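You operate a simulated robot arm through the tools that you are given. There is no shell and no other tool. Be economical: measure what you need, move in short steps, check, and stop when the job is done.

You are at the controls of a simulated robot arm. One attempt, no reset.

TASK
Shut the yellow cabinet door. Turn the welder knob to 2.5 mm. Turn the roller block knob to 9. Fetch the wire grip and stand it on top of the grey box. Turn the straightener knob to 8. Put the 2.0 shim from the steel bench on top of the silver tangle of wire and the 1.5 shim on the yellow stand. Take the 24 spanner from the steel bench and put it on the yellow stand. Stack the small box that says "nuts" from the steel bench on top of the small box that says "clips". Put the 29 part roll from the steel bench on the low shelf of the green table and the 66 part roll on the shelf under the steel bench. Put the 60 mm spacer from the steel bench on the card sheet and the 40 mm spacer on the card disc there. Press the test button three times. Lift the red box lid open. The order is free. Set down upright: wire grip, shim, spanner, spacer.

Only the result counts: the job must be done as asked and must still hold three seconds after the hand-in. Knocking over, shifting, dropping, spilling or breaking anything else fails it. A push-on lid holds only when it is set on centred and level and pressed home; a screw cap is set on level and turned clockwise until tight. Flat cloth is picked up by pressing the open fingertips on it (5 to 10 N) and closing them slowly along it; thin cloth reads only 2 to 8 mm in the jaws.

THE ROBOT
A 6-joint arm with a two-finger parallel gripper on a trunk, on a base that drives. Base frame: it is fixed to the floor where the robot stands at the start and does not move with it; the origin is under the middle of the robot, x ahead of it, y to its left, z up. Units: m, degrees, N and s.
Its first joint turns from -166.0 to 166.0 degrees. Places, roughly: card disc [-2.5, -4.25, 0.75]; card sheet (23x17x1 cm) [-3.5, -4.2, 0.9]; grey box [2, 0.75, 0.5]; low shelf of the green table [-4.2, -2.4, 0.4]; part roll [-3.25, -4.25, 1]; red box lid [1.9, -0.7, 1.2]; roller block knob [-0.1, -0.6, 0.9]; shelf under the steel bench [-3.3, -4.1, 0.3]; shim [-2.5, -4.25, 1]; small box [-2.75, -4.25, 1]; spacer [-3, -4.25, 1]; spanner [-2.25, -4.25, 1]; straightener knob [-0.3, 2.1, 0.9]; tangle of wire (5x5x4 cm) [-2.6, -4.2, 0.9]; test button [-2.8, -3.8, 0.9]; welder knob [0.7, -0.5, 0.9]; wire grip (4x4x13 cm) [-0.7, 2, 1]; yellow cabinet door [1, -0.3, 0.3]; yellow stand [-3, -2.4, 0.7]. Payload 3.43 kg.
The tool frame sits at the grasp point between the pads (the TCP): z along the fingers, y along the line on which they close. The tips reach 0.034 m beyond it. The gripper opens to 0.128 m. The fingers are 0.024 m wide and 0.012 m thick; the gripper's body (0.048 by 0.13 m) begins 0.096 m behind the TCP.
Orientation is that of the tool frame in the base frame, as a unit quaternion [w, x, y, z]. With the fingers straight down and closing along the base's y, the tool's x points along the base's -x, its y along +y and its z along -z.

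THE INTERFACE
- The arm moves only by the tool play_rows. Its argument "rows" is a list of rows, each an object (a shift or turn left out is 0, a gripper value left out holds the last) with "hand": the gripper command, from -1 (fully open) to 1 (shut), values between in proportion; "xyz": the shift along the tool's x, y, z in mm, a list of three; "rotation": the turn, a rotation vector about the tool's x, y, z in degrees, a list of three. In form: [{"hand": hand, "xyz": [dx, dy, dz], "rotation": [wx, wy, wz]}, ...]. A call has 1 to 12 rows; each row shifts and turns the commanded pose from where the row before left it, along the tool's axes as they then stand. A row lasts 0.2 s, in which the tool goes at most 0.05 m and 8.6 degrees; a call with a longer step from one row to the next is refused whole, and so is a gripper value outside its range. A pose out of reach is approached as far as the arm can. The call stops where the force on the tool passes 40 N (or 10 N more than at its start, if that is more) or the arm is blocked; 0.2 s more then pass. Each finger travels about 0.153 m/s and halts on what it meets, pressing with about 32 N; the grip force reading is that of the motor and also rises with nothing between the fingers. The clock runs only during rows and for 0.2 s after the last one: add rows that do not move to give the fingers time. It gives the time, the measured TCP pose, the force on the tool (base axes), the opening and the grip force at its end, in the units of the frame above (readings bear some noise), with the torque about the TCP (base axes, N m) and any sound that the robot's microphone picked up.
- Cameras (640 x 400 px; columns grow to the right, rows downward): "scene" is now at [0.1244, 0.148, 1.2033]; the picture's right is [-0.86, -0.50, 0.00], its down [-0.22, 0.38, -0.90] and it looks along [0.45, -0.78, -0.44] (base axes); focal length 264 px, centre (320, 200). "wrist" rides on the gripper at [0.076, -0.011, -0.16] in the tool frame; the picture's right is [0.15, 0.99, 0.00], its down [-0.88, 0.13, -0.46] and it looks along [-0.45, 0.07, 0.89] (tool axes); focal length 234 px, centre (320, 200). There is no depth. A picture from a camera that has moved, and an enlarged one, comes with that camera's place and axes in the base frame and with its lens. The place of the scene camera against the robot may be out by one fixed shift of up to 0.018 m in any direction.
- capture(camera): a new picture of that camera. No time passes.
- steer(legs): drives the robot by 1 to 6 legs, each [ahead, left, turn to the left] in m, m and degrees, along the robot's own axes; the way and the turn of a leg run together, so that a leg with both is an arc; at most 1.5 m and 180 degrees a leg. The arm and the cameras ride along, it lands a little off, and it stops where it bumps. It gives what a move gives.
- aim_head(pan, tilt): turns the head with the scene camera to pan (to the left, within 143 degrees either way) and tilt (down, from -29 to 69), counted from straight ahead of the robot. It gives what a move gives.
- inspect(camera, box): a new picture of the part [left, top, right, bottom] of that camera's present view, enlarged. No time passes.
- hand_in(): hands the job in; it is judged then, once.

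Go step by step. Nothing tells you exact positions but the pictures and the camera data: compare them with the known pose of the tool, close in by small moves and look again before you grip or let go. The budget is 567 turns and 360 pictures, counting those below and the enlarged ones. Unless the task says otherwise, let go and move clear before handing in, and close with one line.

The tools are called after ">>>" as a command line: name --argument value ..., lists and objects as JSON in quotes. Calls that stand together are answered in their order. play_rows: Moves the arm, as the interface text tells. Its arguments: {"type":"object","properties":{"rows":{"type":"array"}},"required":["rows"]} The other tools are called the same way: steer (legs) drives the base; aim_head (pan, tilt) turns the head that bears the scene camera; capture (camera) takes a picture; inspect (camera, box) takes an enlarged picture of a part of a camera's view; hand_in () hands the job in.

At the start:

```text
time: 0.0
ee_pos: [0.5816, -0.4899, 1.0002]
tcp_rot: [0.0, 0.0, 1.0, 0.0]
ft_force: [0.5, 0.1, 0.1]
wrist_torque: [-0.01, 0.0, -0.02]
gripper_width: 0.1281
grip_force: 0.1
robot x, y, heading: [-0.0025, -0.0012, -0.0]
head pan, tilt: [-59.8, 26.2]
```

scene: 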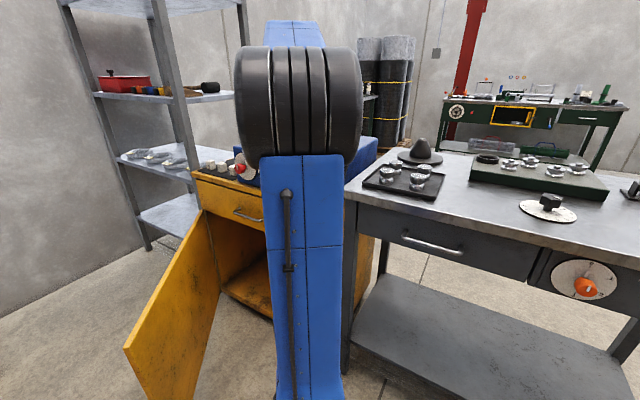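
wrist: 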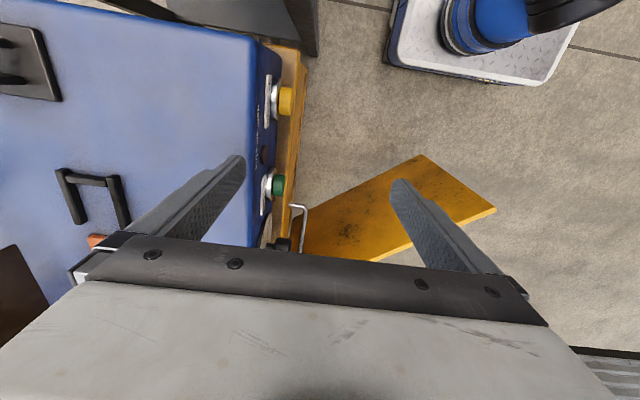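

I see the welder (blue, on the yellow cabinet) with its front facing +y, and the arm blocks part of the view. I'll look around first.

>>> aim_head --pan -35 --tilt 25

>>> capture --camera "scene"

>>> aim_head --pan 20 --tilt 25

>>> capture --camera "scene"

>>> aim_head --pan 100 --tilt 25

>>> capture --camera "scene"

>>> aim_head --pan -110 --tilt 25

>>> capture --camera "scene"

```text
time: 0.9
ee_pos: [0.5819, -0.4899, 0.999]
tcp_rot: [0.0, 0.0, 1.0, 0.0]
ft_force: [0.4, 0.3, -0.1]
wrist_torque: [-0.02, -0.03, 0.02]
gripper_width: 0.1278
grip_force: 0.0
robot x, y, heading: [-0.0018, 0.0015, 0.2]
head pan, tilt: [-35.0, 25.0]
```

```text
357 pictures are left
camera scene: at [0.1536, 0.1744, 1.2053], right [-0.57, -0.82, 0.0], down [-0.35, 0.24, -0.91], along [0.74, -0.52, -0.42], focal length 264 px, centre (320, 200)
```

scene: 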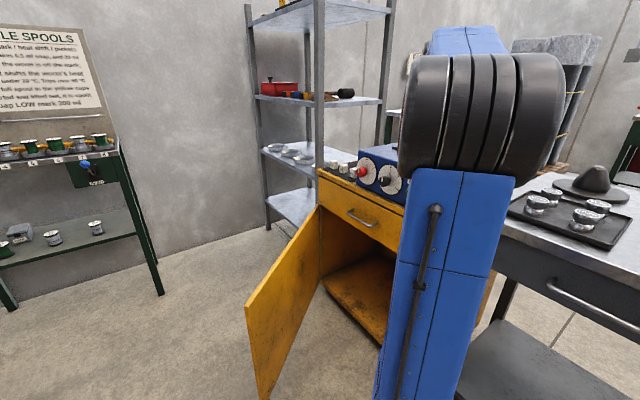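

```text
time: 2.1
ee_pos: [0.582, -0.4895, 0.9988]
tcp_rot: [0.0, 0.0, 1.0, 0.0]
ft_force: [-0.9, -0.2, -0.7]
wrist_torque: [0.0, 0.02, 0.01]
gripper_width: 0.128
grip_force: 0.1
robot x, y, heading: [-0.0011, -0.0019, -0.2]
head pan, tilt: [20.0, 25.0]
```

```text
356 pictures are left
camera scene: at [0.1648, 0.2587, 1.2053], right [0.34, -0.94, 0.0], down [-0.4, -0.14, -0.91], along [0.85, 0.31, -0.42], focal length 264 px, centre (320, 200)
```

scene: 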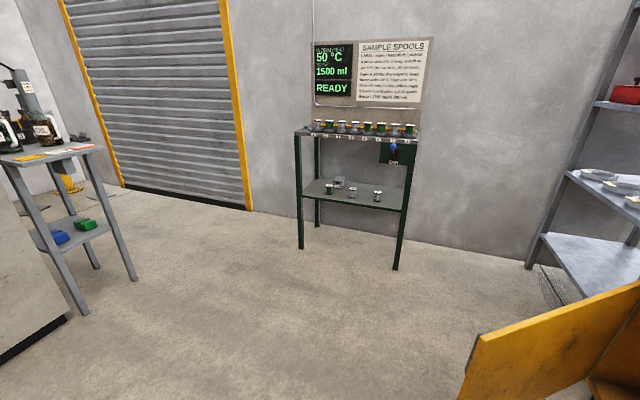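

```text
time: 3.7
ee_pos: [0.582, -0.4904, 0.9995]
tcp_rot: [0.0, 0.0, 1.0, 0.001]
ft_force: [0.3, 0.8, 0.0]
wrist_torque: [0.02, -0.01, 0.03]
gripper_width: 0.1281
grip_force: 0.1
robot x, y, heading: [0.0005, -0.0006, -0.3]
head pan, tilt: [100.0, 25.0]
```

```text
355 pictures are left
camera scene: at [0.0623, 0.318, 1.2053], right [0.98, 0.17, 0.0], down [0.07, -0.42, -0.91], along [-0.16, 0.89, -0.42], focal length 264 px, centre (320, 200)
```

scene: 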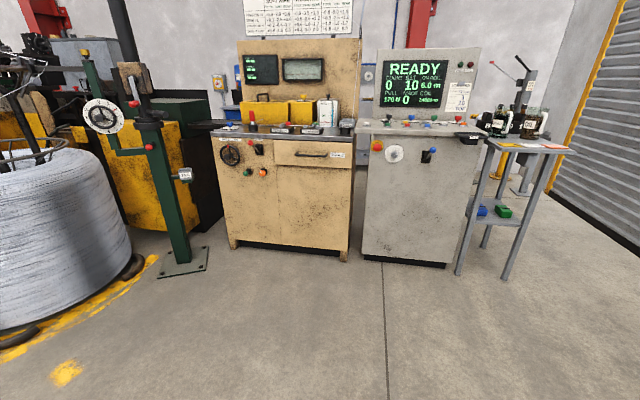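

```text
time: 6.7
ee_pos: [0.582, -0.4893, 0.9996]
tcp_rot: [0.0, 0.0, 1.0, 0.0]
ft_force: [-0.7, 0.7, 0.5]
wrist_torque: [0.01, -0.03, 0.0]
gripper_width: 0.128
grip_force: 0.1
robot x, y, heading: [-0.0031, -0.0013, -0.2]
head pan, tilt: [-110.0, 25.0]
```

```text
354 pictures are left
camera scene: at [0.0467, 0.1407, 1.2053], right [-0.94, 0.34, 0.0], down [0.14, 0.4, -0.91], along [-0.31, -0.85, -0.42], focal length 264 px, centre (320, 200)
```

scene: 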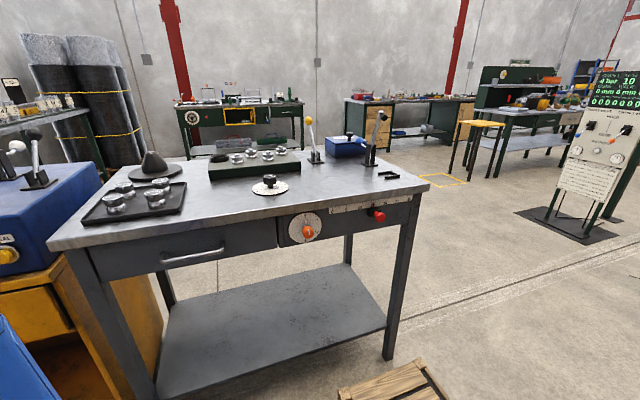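

The bench at -y has an orange front knob and a black dial knob on top. I'll zoom in to see which belongs to the roller block.

>>> inspect --camera "scene" --box '[190, 130, 430, 280]'

>>> aim_head --pan -95 --tilt 45

>>> inspect --camera "scene" --box '[160, 0, 640, 300]'

```text
2.67 times, centred on (310, 205) of scene
camera zoom: at [0.0467, 0.1407, 1.2053], right [-0.94, 0.34, 0.0], down [0.14, 0.4, -0.91], along [-0.31, -0.85, -0.42], focal length 705 px, centre (347, 187)
```

zoom: 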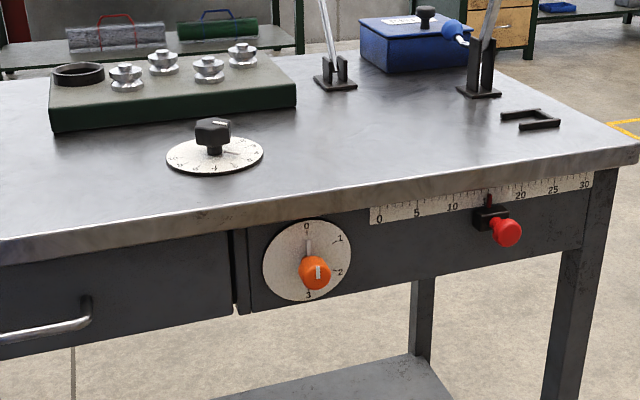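

```text
time: 7.5
ee_pos: [0.5816, -0.489, 1.0004]
tcp_rot: [0.001, 0.0, 1.0, 0.0]
ft_force: [-1.1, 0.8, 0.4]
wrist_torque: [-0.01, 0.0, -0.03]
gripper_width: 0.128
grip_force: 0.2
robot x, y, heading: [0.0017, 0.0061, 0.1]
head pan, tilt: [-95.0, 45.0]
```

```text
1.33 times, centred on (400, 150) of scene
camera zoom: at [0.0711, 0.1462, 1.1748], right [-1.0, 0.09, 0.0], down [0.06, 0.7, -0.71], along [-0.06, -0.7, -0.71], focal length 353 px, centre (213, 267)
```

zoom: 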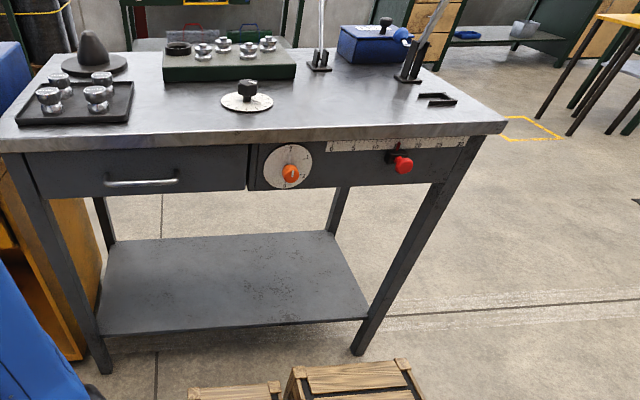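

The black knob on the bench top near the green roller block looks like the roller block knob. Now the welder front in detail.

>>> aim_head --pan -45 --tilt 25

>>> inspect --camera "scene" --box '[160, 60, 480, 260]'

>>> inspect --camera "wrist" --box '[200, 50, 360, 250]'

```text
time: 8.7
ee_pos: [0.5818, -0.4897, 0.9999]
tcp_rot: [0.0, 0.0, 1.0, 0.0]
ft_force: [-0.2, 0.1, -0.3]
wrist_torque: [0.02, -0.03, -0.02]
gripper_width: 0.1279
grip_force: 0.1
robot x, y, heading: [-0.0015, 0.001, 0.1]
head pan, tilt: [-45.0, 25.0]
```

```text
2.00 times, centred on (320, 160) of scene
camera zoom: at [0.1433, 0.1621, 1.2053], right [-0.71, -0.71, 0.0], down [-0.3, 0.3, -0.91], along [0.64, -0.64, -0.42], focal length 529 px, centre (320, 280)
```

zoom: 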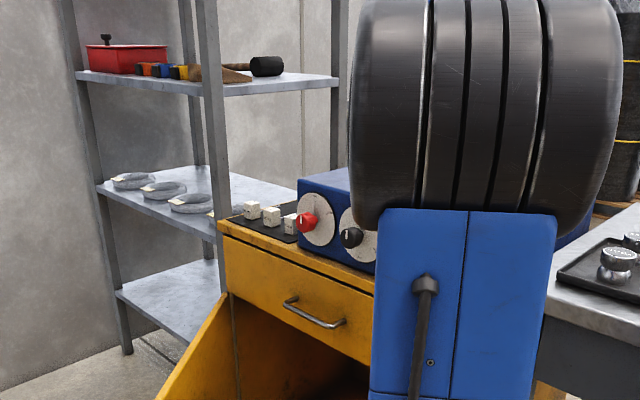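

```text
2.00 times, centred on (280, 150) of wrist
camera zoom: at [0.5065, -0.5017, 1.1583], right [-0.15, 0.99, 0.0], down [0.88, 0.13, 0.46], along [0.45, 0.07, -0.89], focal length 468 px, centre (400, 300)
```

zoom: 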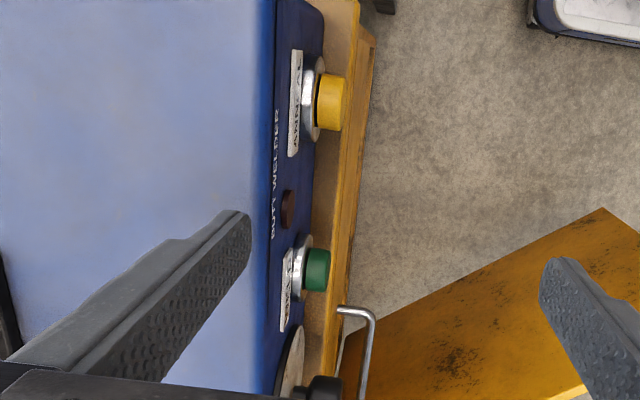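

The welder's black dial knob is near x≈0.69 and the door hinges at its far edge, standing about 50° open. I shift the robot to a spot where both the welder front and the door are in reach.

>>> steer --legs '[[0.3, 0.45, 0]]'

>>> aim_head --pan -70 --tilt 30

>>> capture --camera "scene"

```text
time: 11.8
ee_pos: [0.8843, -0.0271, 0.9997]
tcp_rot: [0.001, -0.008, 1.0, 0.001]
ft_force: [0.0, -0.2, 0.0]
wrist_torque: [-0.02, -0.03, 0.0]
gripper_width: 0.128
grip_force: 0.0
robot x, y, heading: [0.2951, 0.4556, 1.0]
head pan, tilt: [-45.0, 25.0]
```

```text
time: 12.7
ee_pos: [0.8846, -0.0258, 0.9998]
tcp_rot: [0.0, -0.008, 1.0, 0.0]
ft_force: [0.5, -0.4, -0.8]
wrist_torque: [0.01, -0.01, -0.02]
gripper_width: 0.1279
grip_force: 0.0
robot x, y, heading: [0.2919, 0.4559, 0.6]
head pan, tilt: [-70.0, 30.0]
```

```text
349 pictures are left
camera scene: at [0.4024, 0.5982, 1.1973], right [-0.93, -0.36, 0.0], down [-0.18, 0.47, -0.87], along [0.31, -0.81, -0.5], focal length 264 px, centre (320, 200)
```

scene: 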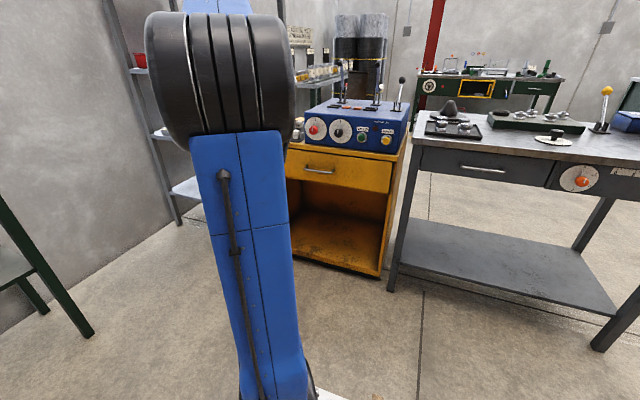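

>>> inspect --camera "scene" --box '[285, 90, 413, 170]'

>>> inspect --camera "scene" --box '[510, 115, 590, 165]'

>>> capture --camera "wrist"

```text
5.00 times, centred on (349, 130) of scene
camera zoom: at [0.4024, 0.5982, 1.1973], right [-0.93, -0.36, 0.0], down [-0.18, 0.47, -0.87], along [0.31, -0.81, -0.5], focal length 1322 px, centre (175, 550)
```

zoom: 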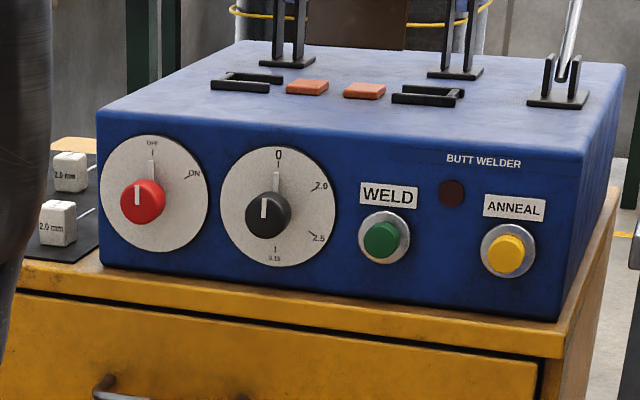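

```text
8.00 times, centred on (550, 140) of scene
camera zoom: at [0.4024, 0.5982, 1.1973], right [-0.93, -0.36, 0.0], down [-0.18, 0.47, -0.87], along [0.31, -0.81, -0.5], focal length 2116 px, centre (-1520, 680)
```

zoom: 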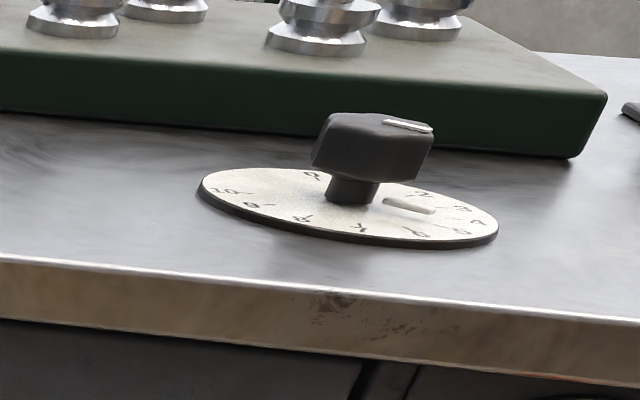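

```text
346 pictures are left
camera wrist: at [0.8094, -0.0398, 1.1584], right [-0.16, 0.99, 0.0], down [0.88, 0.14, 0.46], along [0.45, 0.07, -0.89], focal length 234 px, centre (320, 200)
```

wrist: 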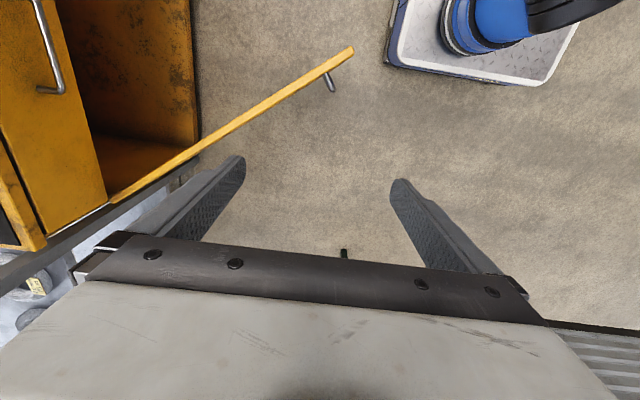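

The welder's black dial reads 0, 2.0, 2.5 and 3.15, with 2.5 about 120° clockwise. The door's free edge is near (0.74, 0.02) and its top is at z≈0.59, so I lower closed fingers outside the door.

>>> play_rows --rows '[{"hand": 1, "xyz": [-44, -28, 0]}, {"hand": 1, "xyz": [-44, -28, 0]}, {"xyz": [0, 0, 48]}, {"xyz": [0, 0, 48]}, {"xyz": [0, 0, 48]}, {"xyz": [0, 0, 48]}, {"xyz": [0, 0, 48]}, {"xyz": [0, 0, 48]}, {"xyz": [0, 0, 48]}, {"xyz": [0, 0, 48]}, {"xyz": [0, 0, 48]}, {"xyz": [0, 0, 38]}]'

>>> capture --camera "scene"

>>> capture --camera "wrist"

```text
refused: row 1 steps farther than a row can; nothing moved
```

```text
345 pictures are left
camera scene: at [0.4024, 0.5982, 1.1973], right [-0.93, -0.36, 0.0], down [-0.18, 0.47, -0.87], along [0.31, -0.81, -0.5], focal length 264 px, centre (320, 200)
```

scene: 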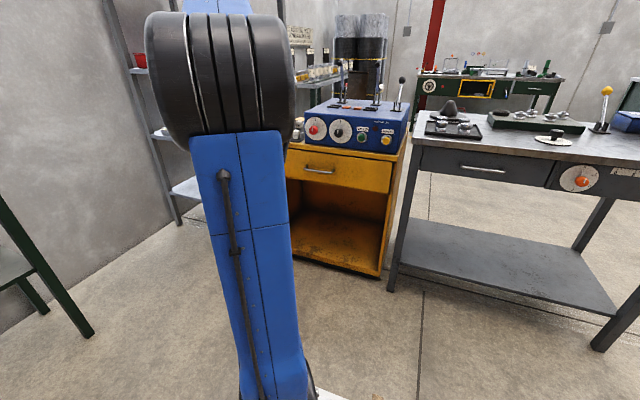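

```text
344 pictures are left
camera wrist: at [0.8094, -0.0398, 1.1584], right [-0.16, 0.99, 0.0], down [0.88, 0.14, 0.46], along [0.45, 0.07, -0.89], focal length 234 px, centre (320, 200)
```

wrist: 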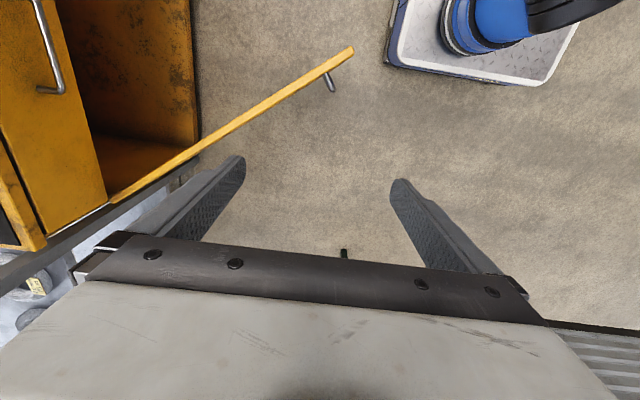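

That first step was too long, so I'll use smaller ones.

>>> play_rows --rows '[{"hand": 1, "xyz": [-40, -26, 0]}, {"hand": 1, "xyz": [-40, -26, 0]}, {"xyz": [0, 0, 47]}, {"xyz": [0, 0, 47]}, {"xyz": [0, 0, 47]}, {"xyz": [0, 0, 47]}, {"xyz": [0, 0, 47]}, {"xyz": [0, 0, 47]}, {"xyz": [0, 0, 47]}, {"xyz": [0, 0, 47]}, {"xyz": [0, 0, 47]}, {"xyz": [0, 0, 47]}]'

>>> capture --camera "wrist"

```text
time: 15.3
ee_pos: [0.9636, -0.0777, 0.5308]
tcp_rot: [0.0, -0.008, 1.0, 0.0]
ft_force: [-0.2, 0.5, 0.6]
wrist_torque: [-0.01, -0.03, 0.0]
gripper_width: 0.0
grip_force: 31.9
robot x, y, heading: [0.2912, 0.4556, 0.7]
head pan, tilt: [-70.0, 30.0]
```

```text
343 pictures are left
camera wrist: at [0.8902, -0.0905, 0.6887], right [-0.16, 0.99, 0.0], down [0.88, 0.14, 0.46], along [0.45, 0.07, -0.89], focal length 234 px, centre (320, 200)
```

wrist: 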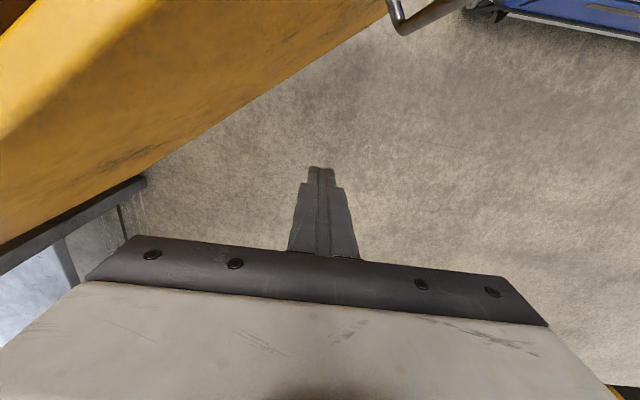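

Fingers are beside the outer face. Now I sweep along an arc about the hinge to push the door partway shut.

>>> play_rows --rows '[{"xyz": [41, -22, 0]}, {"xyz": [39, -26, 0]}, {"xyz": [37, -29, 0]}, {"xyz": [34, -33, 0]}, {"xyz": [31, -35, 0]}, {"xyz": [28, -38, 0]}, {"xyz": [25, -40, 0]}, {"xyz": [21, -42, 0]}, {"xyz": [17, -44, 0]}]'

>>> capture --camera "scene"

>>> capture --camera "wrist"

```text
time: 17.3
ee_pos: [0.6963, -0.3922, 0.5299]
tcp_rot: [0.0, -0.009, 1.0, 0.0]
ft_force: [0.1, 0.5, 0.0]
wrist_torque: [0.02, 0.02, -0.02]
gripper_width: 0.0
grip_force: 32.0
robot x, y, heading: [0.2954, 0.4542, 0.9]
head pan, tilt: [-70.0, 30.0]
```

```text
342 pictures are left
camera scene: at [0.4022, 0.5984, 1.1973], right [-0.93, -0.36, 0.0], down [-0.18, 0.47, -0.87], along [0.31, -0.81, -0.5], focal length 264 px, centre (320, 200)
```

scene: 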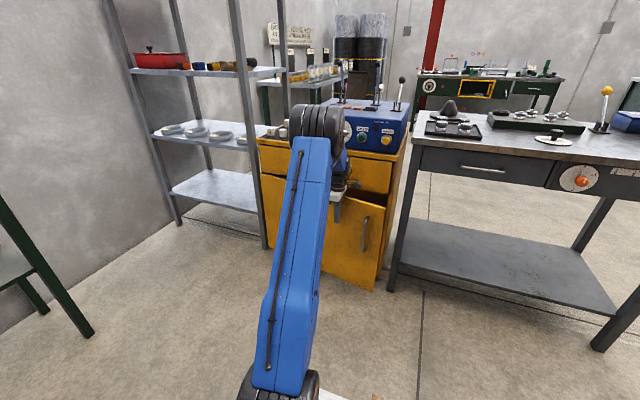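

```text
341 pictures are left
camera wrist: at [0.6212, -0.4061, 0.6874], right [-0.16, 0.99, 0.0], down [0.88, 0.15, 0.46], along [0.45, 0.07, -0.89], focal length 234 px, centre (320, 200)
```

wrist: 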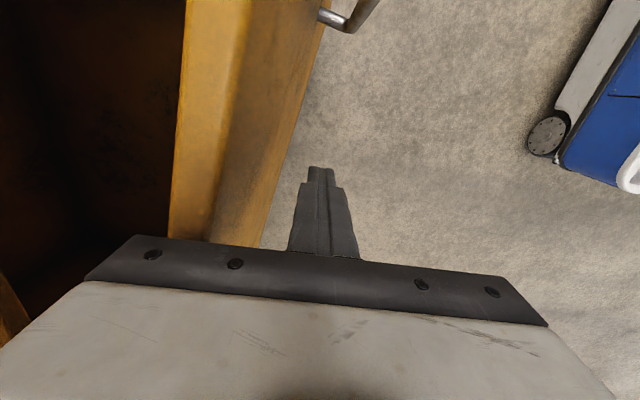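

The door is nearly shut and clear. I tilt the tool so the wrist leans away from the welder and finish the push.

>>> play_rows --rows '[{"rotation": [8, 0, 0]}, {"rotation": [8, 0, 0]}, {"rotation": [8, 0, 0]}, {"rotation": [8, 0, 0]}, {"rotation": [8, 0, 0]}, {"xyz": [0, -23, 19]}, {"xyz": [0, -23, 19]}, {"xyz": [0, -15, 13]}]'

>>> capture --camera "wrist"

>>> capture --camera "scene"

```text
time: 19.1
ee_pos: [0.6907, -0.4725, 0.5227]
tcp_rot: [-0.009, -0.005, 0.953, -0.304]
ft_force: [-0.4, 0.0, 0.6]
wrist_torque: [0.03, -0.03, 0.02]
gripper_width: 0.0
grip_force: 31.9
out of reach, approached as far as the arm can: row 5
robot x, y, heading: [0.2976, 0.4555, 0.7]
head pan, tilt: [-70.0, 30.0]
```

```text
340 pictures are left
camera wrist: at [0.618, -0.39, 0.6594], right [-0.16, 0.81, -0.57], down [0.89, 0.37, 0.28], along [0.44, -0.46, -0.77], focal length 234 px, centre (320, 200)
```

wrist: 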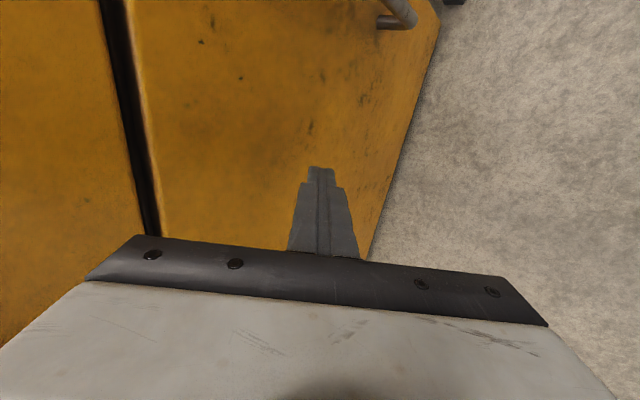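

```text
339 pictures are left
camera scene: at [0.4022, 0.5982, 1.1973], right [-0.93, -0.36, 0.0], down [-0.18, 0.47, -0.87], along [0.31, -0.81, -0.5], focal length 264 px, centre (320, 200)
```

scene: 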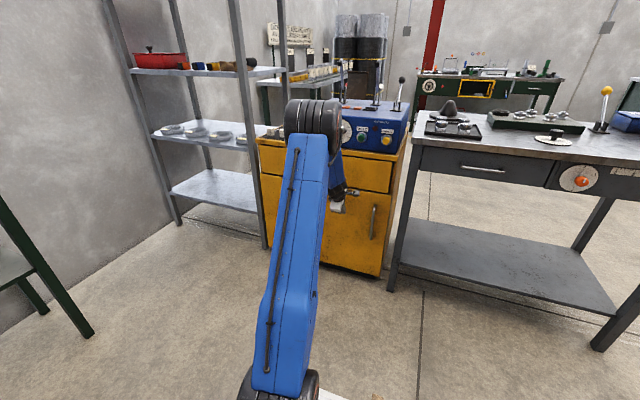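

The door is almost flush. I keep pushing in small steps until contact force rises.

>>> play_rows --rows '[{"xyz": [0, -12, 9]}, {"xyz": [0, -12, 9]}, {"xyz": [0, -12, 9]}, {"xyz": [0, -8, 6]}, {"xyz": [0, -8, 6]}, {"xyz": [0, -8, 6]}]'

>>> capture --camera "wrist"

```text
time: 19.9
ee_pos: [0.6893, -0.5066, 0.522]
tcp_rot: [-0.01, -0.002, 0.954, -0.301]
ft_force: [-1.7, 19.0, 13.6]
wrist_torque: [0.06, 0.04, -0.13]
gripper_width: 0.0
grip_force: 32.1
robot x, y, heading: [0.2961, 0.4586, 0.8]
head pan, tilt: [-70.0, 30.0]
stopped in row 3: the force on the tool passed its limit at 74 N (the readings are from after the stop); the commanded pose is now the measured one
```

```text
338 pictures are left
camera wrist: at [0.6181, -0.4242, 0.6602], right [-0.16, 0.81, -0.56], down [0.89, 0.37, 0.28], along [0.43, -0.46, -0.78], focal length 234 px, centre (320, 200)
```

wrist: 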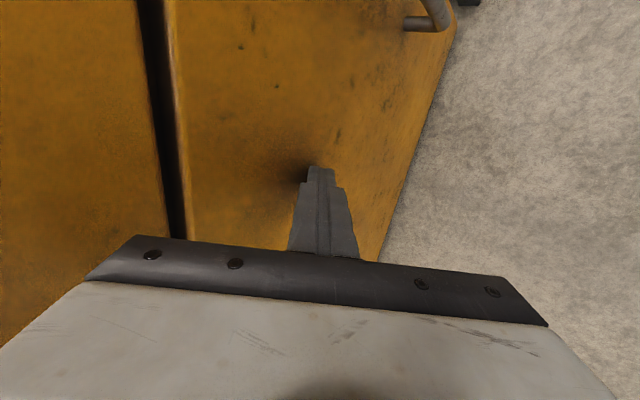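

The door is firmly shut. I back out, raise, and turn the tool horizontal to look at the welder face.

>>> play_rows --rows '[{"hand": 1, "xyz": [0, 33, -23]}, {"xyz": [0, 33, -23]}, {"xyz": [0, 33, -23]}, {"xyz": [0, 33, -23]}, {"xyz": [0, -28, -39]}, {"xyz": [0, -28, -39]}, {"xyz": [0, -28, -39]}, {"xyz": [0, -28, -39]}, {"xyz": [0, -28, -39]}, {"xyz": [0, -28, -39]}, {"xyz": [0, -28, -39]}, {"xyz": [0, -20, -28]}]'

>>> capture --camera "scene"

```text
time: 22.5
ee_pos: [0.6974, -0.3488, 0.8917]
tcp_rot: [-0.01, -0.003, 0.954, -0.301]
ft_force: [0.0, 0.5, 1.0]
wrist_torque: [-0.02, 0.04, -0.01]
gripper_width: 0.0
grip_force: 32.2
robot x, y, heading: [0.294, 0.4541, 1.0]
head pan, tilt: [-70.0, 30.0]
```

```text
337 pictures are left
camera scene: at [0.4023, 0.5983, 1.1973], right [-0.93, -0.36, 0.0], down [-0.18, 0.47, -0.87], along [0.31, -0.81, -0.5], focal length 264 px, centre (320, 200)
```

scene: 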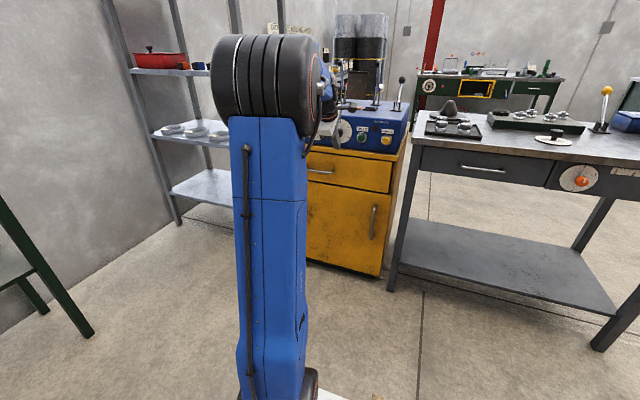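

Door is shut. Now I bring the tool horizontal, facing the welder panel.

>>> play_rows --rows '[{"hand": -1, "rotation": [8.5, 0, 0]}, {"rotation": [8.5, 0, 0]}, {"rotation": [8.5, 0, 0]}, {"rotation": [8.5, 0, 0]}, {"rotation": [8.5, 0, 0]}, {"rotation": [8.5, 0, 0]}, {"rotation": [4, 0, 0]}]'

>>> capture --camera "wrist"

```text
time: 24.1
ee_pos: [0.6998, -0.3485, 0.8911]
tcp_rot: [0.007, 0.006, -0.706, 0.708]
ft_force: [0.4, 0.5, -0.3]
wrist_torque: [0.0, 0.02, 0.0]
gripper_width: 0.1279
grip_force: 0.1
robot x, y, heading: [0.293, 0.4538, 0.8]
head pan, tilt: [-70.0, 30.0]
```

```text
336 pictures are left
camera wrist: at [0.6248, -0.1907, 0.9021], right [-0.17, 0.0, -0.99], down [0.88, 0.45, -0.15], along [0.45, -0.89, -0.08], focal length 234 px, centre (320, 200)
```

wrist: 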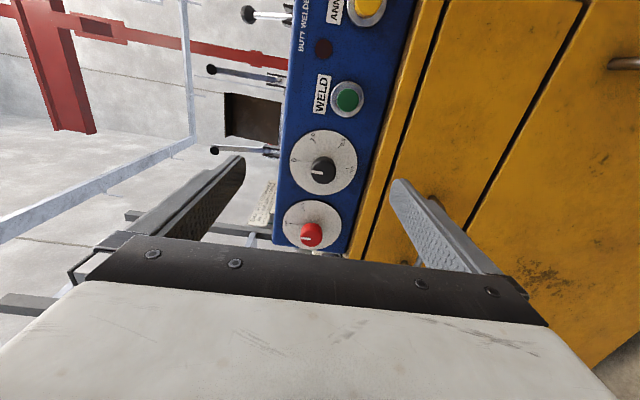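

Knob is about (0.744, -0.53, 0.876). I align on its axis, pre-rotate -60° and approach partway.

>>> play_rows --rows '[{"hand": -0.1, "xyz": [-44, 15, 0]}, {"rotation": [0, 0, -8.5]}, {"rotation": [0, 0, -8.5]}, {"rotation": [0, 0, -8.5]}, {"rotation": [0, 0, -8.5]}, {"rotation": [0, 0, -8.5]}, {"rotation": [0, 0, -8.5]}, {"rotation": [0, 0, -8.5]}, {"xyz": [0, 0, 40]}, {"xyz": [0, 0, 40]}]'

>>> capture --camera "wrist"

```text
time: 26.3
ee_pos: [0.7445, -0.4324, 0.8743]
tcp_rot: [0.358, 0.358, -0.609, 0.611]
ft_force: [0.3, -0.2, 0.3]
wrist_torque: [0.03, -0.03, 0.01]
gripper_width: 0.0704
grip_force: 0.1
robot x, y, heading: [0.2952, 0.4559, 0.8]
head pan, tilt: [-70.0, 30.0]
```

```text
335 pictures are left
camera wrist: at [0.7183, -0.2738, 0.9449], right [-0.93, 0.0, -0.36], down [0.32, 0.45, -0.83], along [0.16, -0.89, -0.43], focal length 234 px, centre (320, 200)
```

wrist: 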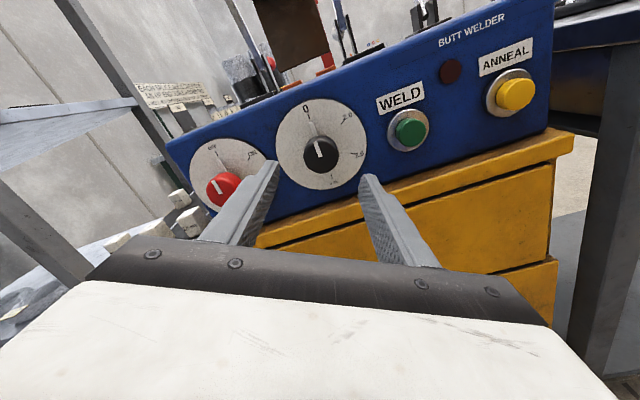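

Well centred on the knob. I advance and grip it.

>>> play_rows --rows '[{"xyz": [0, 0, 30]}, {"xyz": [0, 0, 30]}, {"xyz": [0, 0, 17]}]'

>>> capture --camera "wrist"

```text
time: 27.1
ee_pos: [0.7419, -0.505, 0.8743]
tcp_rot: [0.358, 0.357, -0.61, 0.61]
ft_force: [-0.3, 0.4, 0.3]
wrist_torque: [0.04, 0.0, 0.0]
gripper_width: 0.0703
grip_force: 0.1
robot x, y, heading: [0.2948, 0.4541, 1.1]
head pan, tilt: [-70.0, 30.0]
```

```text
334 pictures are left
camera wrist: at [0.7153, -0.347, 0.9441], right [-0.93, 0.0, -0.36], down [0.32, 0.45, -0.83], along [0.16, -0.89, -0.43], focal length 234 px, centre (320, 200)
```

wrist: 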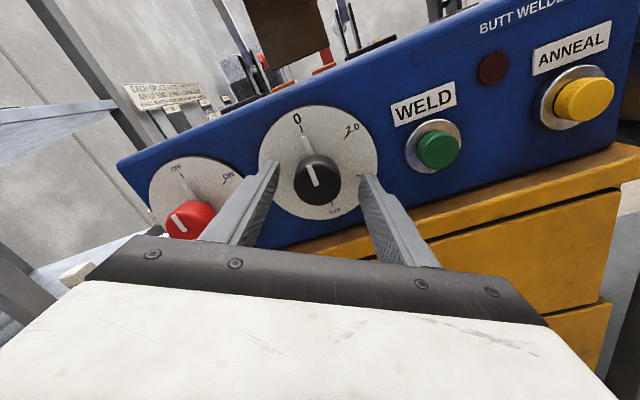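

Knob front is about 21 mm ahead of the TCP and the dial about 70 mm. I go 22 mm deeper and grip.

>>> play_rows --rows '[{"xyz": [0, 0, 22]}, {"hand": 1}, {"hand": 1}, {"hand": 1}]'

>>> capture --camera "wrist"

```text
time: 27.5
ee_pos: [0.7422, -0.5157, 0.873]
tcp_rot: [-0.359, -0.358, 0.611, -0.609]
ft_force: [-3.1, 33.7, 9.1]
wrist_torque: [0.04, 0.43, -1.49]
gripper_width: 0.0702
grip_force: 0.0
robot x, y, heading: [0.296, 0.4545, 0.9]
head pan, tilt: [-70.0, 30.0]
stopped in row 1: the force on the tool passed its limit at 114 N (the readings are from after the stop); the commanded pose is now the measured one
```

```text
333 pictures are left
camera wrist: at [0.7151, -0.3568, 0.9445], right [-0.93, 0.0, -0.36], down [0.32, 0.46, -0.83], along [0.16, -0.89, -0.43], focal length 234 px, centre (320, 200)
```

wrist: 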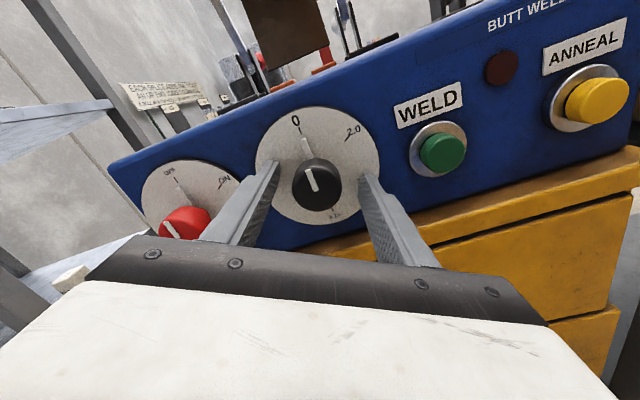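

The tips touched the dial plate, so I back off 4 mm and grip.

>>> play_rows --rows '[{"xyz": [0, 0, -5]}, {"hand": 0.3}, {"hand": 0.6}, {"hand": 1}, {"hand": 1}]'

>>> capture --camera "wrist"

```text
time: 28.8
ee_pos: [0.7454, -0.5129, 0.8728]
tcp_rot: [-0.357, -0.358, 0.611, -0.609]
ft_force: [4.2, -2.7, 0.4]
wrist_torque: [-0.04, 0.1, 0.39]
gripper_width: 0.0373
grip_force: 45.0
robot x, y, heading: [0.2944, 0.4538, 0.8]
head pan, tilt: [-70.0, 30.0]
stopped in row 5: the force on the tool passed its limit at 47 N (the readings are from after the stop); the commanded pose is now the measured one
```

```text
332 pictures are left
camera wrist: at [0.7181, -0.3546, 0.9443], right [-0.94, 0.0, -0.35], down [0.32, 0.46, -0.83], along [0.16, -0.89, -0.43], focal length 234 px, centre (320, 200)
```

wrist: 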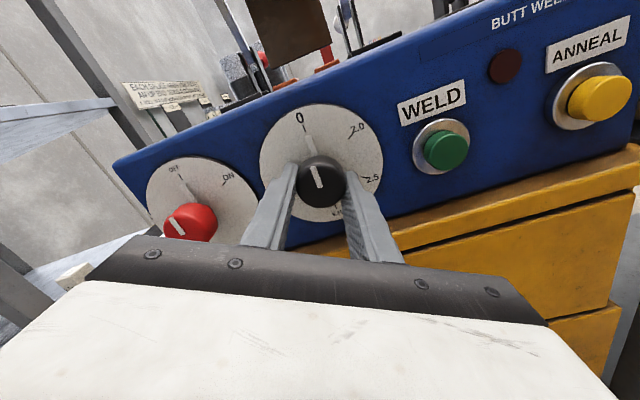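

Knob gripped. Now rotate clockwise in steps.

>>> play_rows --rows '[{"rotation": [0, 0, 8]}, {"rotation": [0, 0, 8]}, {"rotation": [0, 0, 8]}, {"rotation": [0, 0, 8]}, {"rotation": [0, 0, 8]}, {"rotation": [0, 0, 8]}, {"rotation": [0, 0, 8]}]'

>>> capture --camera "wrist"

```text
time: 29.7
ee_pos: [0.7465, -0.5118, 0.875]
tcp_rot: [0.206, 0.208, -0.675, 0.677]
ft_force: [3.0, -3.0, -0.5]
wrist_torque: [-0.18, 0.0, 0.04]
gripper_width: 0.0372
grip_force: 44.7
robot x, y, heading: [0.2919, 0.4564, 0.9]
head pan, tilt: [-70.0, 30.0]
stopped in row 4: the force on the tool passed its limit at 41 N (the readings are from after the stop); the commanded pose is now the measured one
```

```text
331 pictures are left
camera wrist: at [0.6899, -0.3537, 0.9256], right [-0.67, 0.0, -0.74], down [0.66, 0.46, -0.6], along [0.34, -0.89, -0.31], focal length 234 px, centre (320, 200)
```

wrist: 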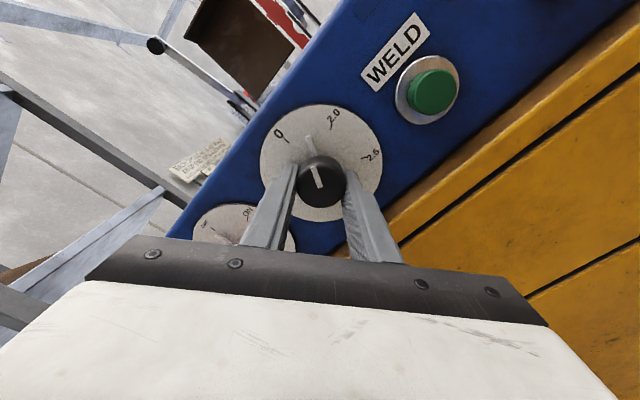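

It turns well (pointer now between 0 and 2.0). Continue.

>>> play_rows --rows '[{"rotation": [0, 0, 6]}, {"rotation": [0, 0, 6]}, {"rotation": [0, 0, 6]}, {"rotation": [0, 0, 6]}, {"rotation": [0, 0, 6]}, {"rotation": [0, 0, 6]}, {"rotation": [0, 0, 6]}, {"rotation": [0, 0, 6]}, {"rotation": [0, 0, 6]}, {"rotation": [0, 0, 6]}]'

>>> capture --camera "wrist"

```text
time: 31.4
ee_pos: [0.7463, -0.5119, 0.8786]
tcp_rot: [-0.049, -0.048, -0.703, 0.708]
ft_force: [-0.4, 7.8, 2.7]
wrist_torque: [-0.02, 0.0, -0.31]
gripper_width: 0.0372
grip_force: 45.7
robot x, y, heading: [0.2967, 0.4587, 1.1]
head pan, tilt: [-70.0, 30.0]
stopped in row 8: the force on the tool passed its limit at 40 N (the readings are from after the stop); the commanded pose is now the measured one
```

```text
330 pictures are left
camera wrist: at [0.67, -0.3531, 0.8773], right [-0.01, -0.01, -1.0], down [0.89, 0.46, -0.01], along [0.46, -0.89, 0.0], focal length 234 px, centre (320, 200)
```

wrist: 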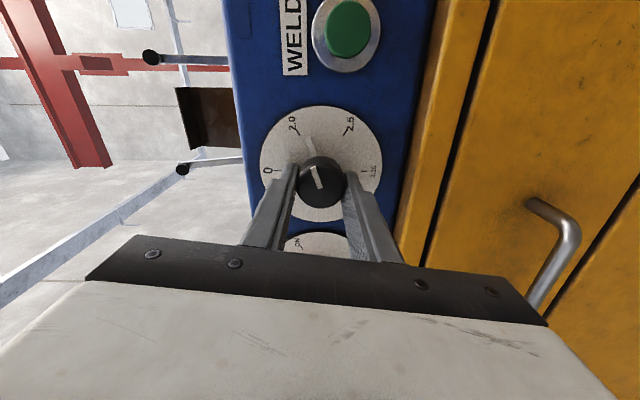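

Pointer is just past 2.0, with about 51° more to go.

>>> play_rows --rows '[{"rotation": [0, 0, 5]}, {"rotation": [0, 0, 5]}, {"rotation": [0, 0, 5]}, {"rotation": [0, 0, 5]}, {"rotation": [0, 0, 5]}, {"rotation": [0, 0, 5]}, {"rotation": [0, 0, 5]}, {"rotation": [0, 0, 5]}]'

>>> inspect --camera "wrist" --box '[240, 80, 400, 230]'

```text
time: 33.2
ee_pos: [0.7457, -0.5114, 0.8816]
tcp_rot: [-0.29, -0.286, -0.642, 0.649]
ft_force: [-14.1, 11.8, 21.8]
wrist_torque: [-0.64, 0.11, -0.49]
gripper_width: 0.0374
grip_force: 45.0
robot x, y, heading: [0.2952, 0.4524, 0.8]
head pan, tilt: [-70.0, 30.0]
```

```text
2.67 times, centred on (320, 155) of wrist
camera zoom: at [0.6863, -0.3535, 0.8299], right [0.64, -0.01, -0.77], down [0.68, 0.46, 0.56], along [0.35, -0.89, 0.3], focal length 624 px, centre (320, 320)
```

zoom: 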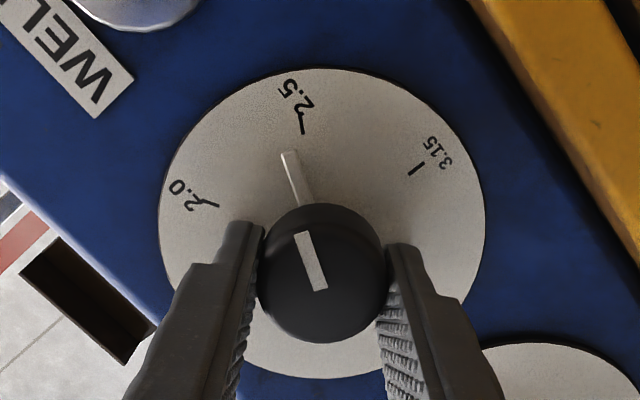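

About 10° short of 2.5.

>>> play_rows --rows '[{"rotation": [0, 0, 5]}, {"rotation": [0, 0, 5]}, {}]'

>>> inspect --camera "wrist" --box '[240, 80, 400, 230]'

```text
time: 34.0
ee_pos: [0.7448, -0.5122, 0.8806]
tcp_rot: [-0.344, -0.341, -0.616, 0.622]
ft_force: [-4.9, 11.3, 5.0]
wrist_torque: [0.05, 0.07, -0.49]
gripper_width: 0.0371
grip_force: 45.2
robot x, y, heading: [0.2957, 0.4508, 0.8]
head pan, tilt: [-70.0, 30.0]
stopped in row 3: the force on the tool passed its limit at 41 N (the readings are from after the stop); the commanded pose is now the measured one
```

```text
2.67 times, centred on (320, 155) of wrist
camera zoom: at [0.6954, -0.3535, 0.8207], right [0.76, -0.01, -0.65], down [0.58, 0.46, 0.67], along [0.3, -0.89, 0.36], focal length 624 px, centre (320, 320)
```

zoom: 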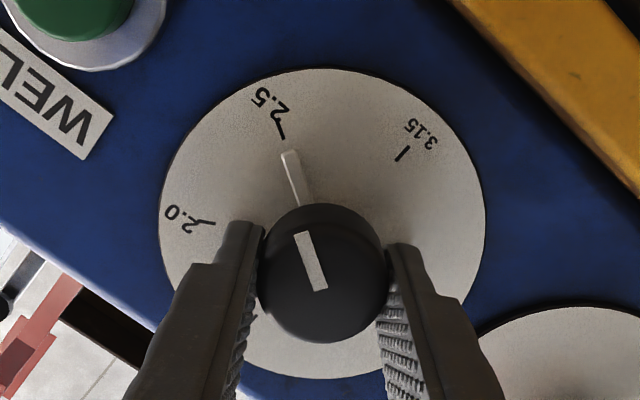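

Pointer lines up with the 2.5 tick. Release and back away.

>>> play_rows --rows '[{"hand": 0.2}, {"hand": -0.1}, {"hand": -0.1}, {"xyz": [0, 0, -40]}, {"xyz": [0, 0, -40]}, {"xyz": [0, 0, -40]}]'

>>> inspect --camera "wrist" --box '[240, 80, 400, 230]'

```text
time: 35.4
ee_pos: [0.7466, -0.3952, 0.875]
tcp_rot: [-0.343, -0.342, -0.615, 0.622]
ft_force: [0.9, -0.7, -0.5]
wrist_torque: [-0.04, 0.0, -0.02]
gripper_width: 0.0703
grip_force: 0.1
robot x, y, heading: [0.2954, 0.4546, 1.0]
head pan, tilt: [-70.0, 30.0]
```

```text
2.67 times, centred on (320, 155) of wrist
camera zoom: at [0.6976, -0.2356, 0.8144], right [0.76, -0.01, -0.65], down [0.58, 0.46, 0.67], along [0.29, -0.89, 0.35], focal length 624 px, centre (320, 320)
```

zoom: 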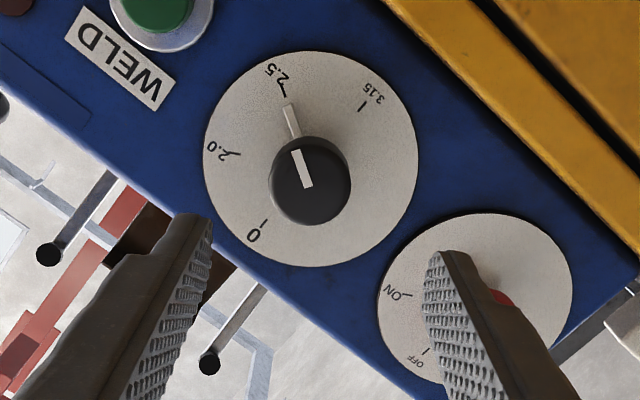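

The welder reads 2.5. Now I retract, bring the tool back to pointing down and raise it for driving.

>>> play_rows --rows '[{"hand": -1, "xyz": [0, 0, -40], "rotation": [0, 0, -8.3]}, {"xyz": [0, 0, -20], "rotation": [0, 0, -8.3]}, {"rotation": [0, 0, -8.3]}, {"rotation": [0, 0, -8.3]}, {"rotation": [0, 0, -8.3]}, {"rotation": [0, 0, -8.3]}, {"rotation": [0, 0, -8.3]}, {"xyz": [0, -40, 0], "rotation": [0, 0, 0]}, {"xyz": [0, -40, 0]}, {"xyz": [0, -40, 0]}, {"xyz": [0, -40, 0]}]'

>>> play_rows --rows '[{"rotation": [-8.5, 0, 0]}, {"rotation": [-8.5, 0, 0]}, {"rotation": [-8.5, 0, 0]}, {"rotation": [-8.5, 0, 0]}, {"rotation": [-8.5, 0, 0]}, {"rotation": [-8.5, 0, 0]}, {"rotation": [-8.5, 0, 0]}, {"rotation": [-8.5, 0, 0]}, {"rotation": [-8.5, 0, 0]}, {"rotation": [-8.5, 0, 0]}, {"rotation": [-5, 0, 0]}]'

>>> aim_head --pan -130 --tilt 55

>>> capture --camera "scene"

```text
time: 37.8
ee_pos: [0.7475, -0.3313, 1.0373]
tcp_rot: [0.001, 0.002, -0.705, 0.709]
ft_force: [0.1, 0.0, 0.5]
wrist_torque: [-0.01, 0.01, -0.04]
gripper_width: 0.1282
grip_force: 0.1
robot x, y, heading: [0.297, 0.4553, 0.8]
head pan, tilt: [-70.0, 30.0]
```

```text
time: 40.2
ee_pos: [0.7453, -0.3306, 1.038]
tcp_rot: [0.0, 0.0, 1.0, -0.005]
ft_force: [1.0, -0.2, 0.0]
wrist_torque: [-0.03, -0.01, -0.02]
gripper_width: 0.1279
grip_force: 0.0
robot x, y, heading: [0.2937, 0.4517, 0.8]
head pan, tilt: [-70.0, 30.0]
```

```text
time: 41.5
ee_pos: [0.7452, -0.332, 1.0382]
tcp_rot: [0.0, 0.0, 1.0, -0.004]
ft_force: [0.5, -0.7, -0.5]
wrist_torque: [-0.04, -0.01, -0.01]
gripper_width: 0.1281
grip_force: 0.1
robot x, y, heading: [0.2958, 0.4526, 0.6]
head pan, tilt: [-130.0, 55.0]
```

```text
326 pictures are left
camera scene: at [0.325, 0.6261, 1.1613], right [-0.78, 0.63, 0.0], down [0.52, 0.64, -0.57], along [-0.36, -0.45, -0.82], focal length 264 px, centre (320, 200)
```

scene: 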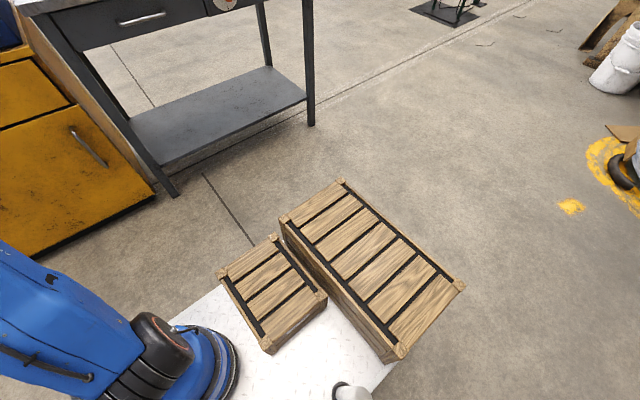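

The wooden crates ride on my own base, so the floor is clear. I drive in front of the bench for the roller block knob.

>>> steer --legs '[[-0.38, 0, 0], [0, -0.22, 0]]'

>>> aim_head --pan -95 --tilt 30

>>> capture --camera "scene"

```text
time: 45.2
ee_pos: [0.3558, -0.565, 1.0383]
tcp_rot: [-0.001, 0.008, 1.0, -0.005]
ft_force: [-0.4, 0.0, 0.3]
wrist_torque: [0.0, -0.02, 0.0]
gripper_width: 0.1277
grip_force: 0.0
robot x, y, heading: [-0.0813, 0.2259, 0.2]
head pan, tilt: [-130.0, 55.0]
```

```text
time: 46.2
ee_pos: [0.3571, -0.5657, 1.038]
tcp_rot: [-0.001, 0.008, 1.0, -0.004]
ft_force: [-0.2, -1.1, -0.6]
wrist_torque: [0.0, -0.01, -0.02]
gripper_width: 0.128
grip_force: 0.0
robot x, y, heading: [-0.0812, 0.2261, -0.1]
head pan, tilt: [-95.0, 30.0]
```

```text
325 pictures are left
camera scene: at [-0.0106, 0.3639, 1.1973], right [-1.0, 0.09, 0.0], down [0.04, 0.5, -0.87], along [-0.08, -0.86, -0.5], focal length 264 px, centre (320, 200)
```

scene: 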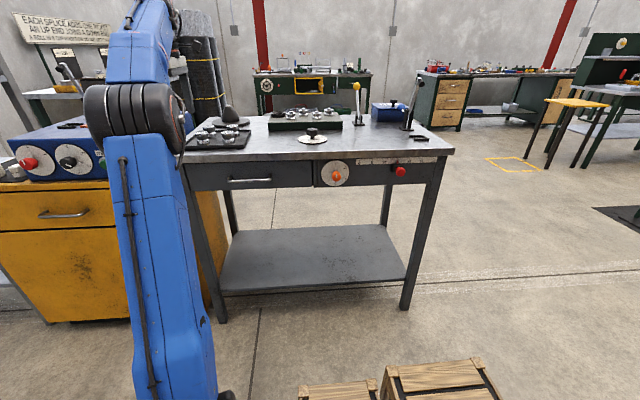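

Knob near (-0.067, -0.565, 0.94). I bring the tool above it.

>>> play_rows --rows '[{"xyz": [47, 0, -10]}, {"xyz": [47, 0, 0]}, {"xyz": [47, 0, 0]}, {"xyz": [47, 0, 0]}, {"xyz": [47, 0, 0]}, {"xyz": [47, 0, 0]}, {"xyz": [47, 0, 0]}, {"xyz": [47, 0, 0]}, {"xyz": [30, 0, 0]}]'

>>> capture --camera "wrist"

```text
time: 48.2
ee_pos: [-0.0477, -0.5588, 1.0479]
tcp_rot: [0.0, 0.007, 1.0, -0.005]
ft_force: [0.0, 1.0, -0.2]
wrist_torque: [-0.01, -0.01, 0.0]
gripper_width: 0.128
grip_force: 0.0
robot x, y, heading: [-0.0807, 0.2289, -0.0]
head pan, tilt: [-95.0, 30.0]
```

```text
324 pictures are left
camera wrist: at [-0.1223, -0.5685, 1.207], right [-0.13, 0.99, -0.01], down [0.88, 0.12, 0.45], along [0.45, 0.05, -0.89], focal length 234 px, centre (320, 200)
```

wrist: 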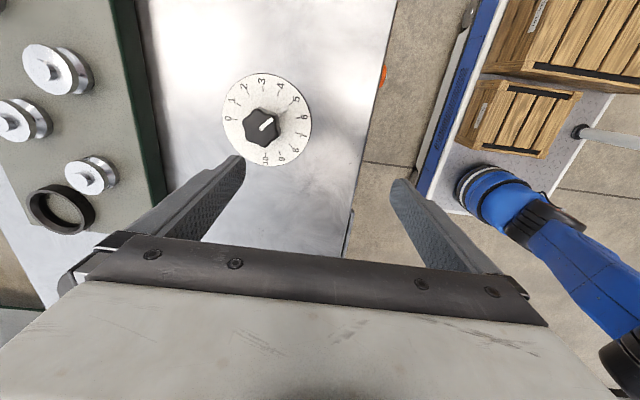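

>>> inspect --camera "wrist" --box '[210, 60, 330, 180]'

```text
3.33 times, centred on (270, 120) of wrist
camera zoom: at [-0.1223, -0.5685, 1.207], right [-0.13, 0.99, -0.01], down [0.88, 0.12, 0.45], along [0.45, 0.05, -0.89], focal length 781 px, centre (487, 467)
```

zoom: 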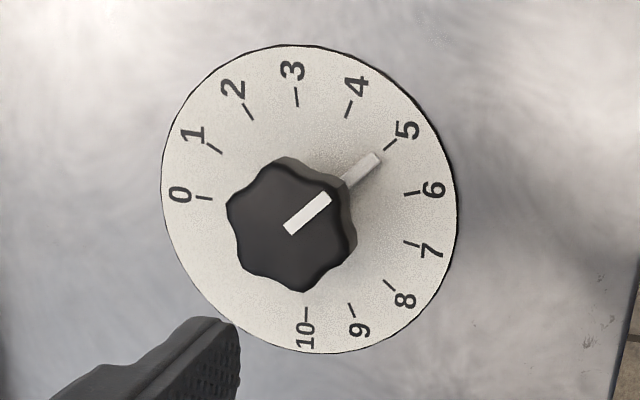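

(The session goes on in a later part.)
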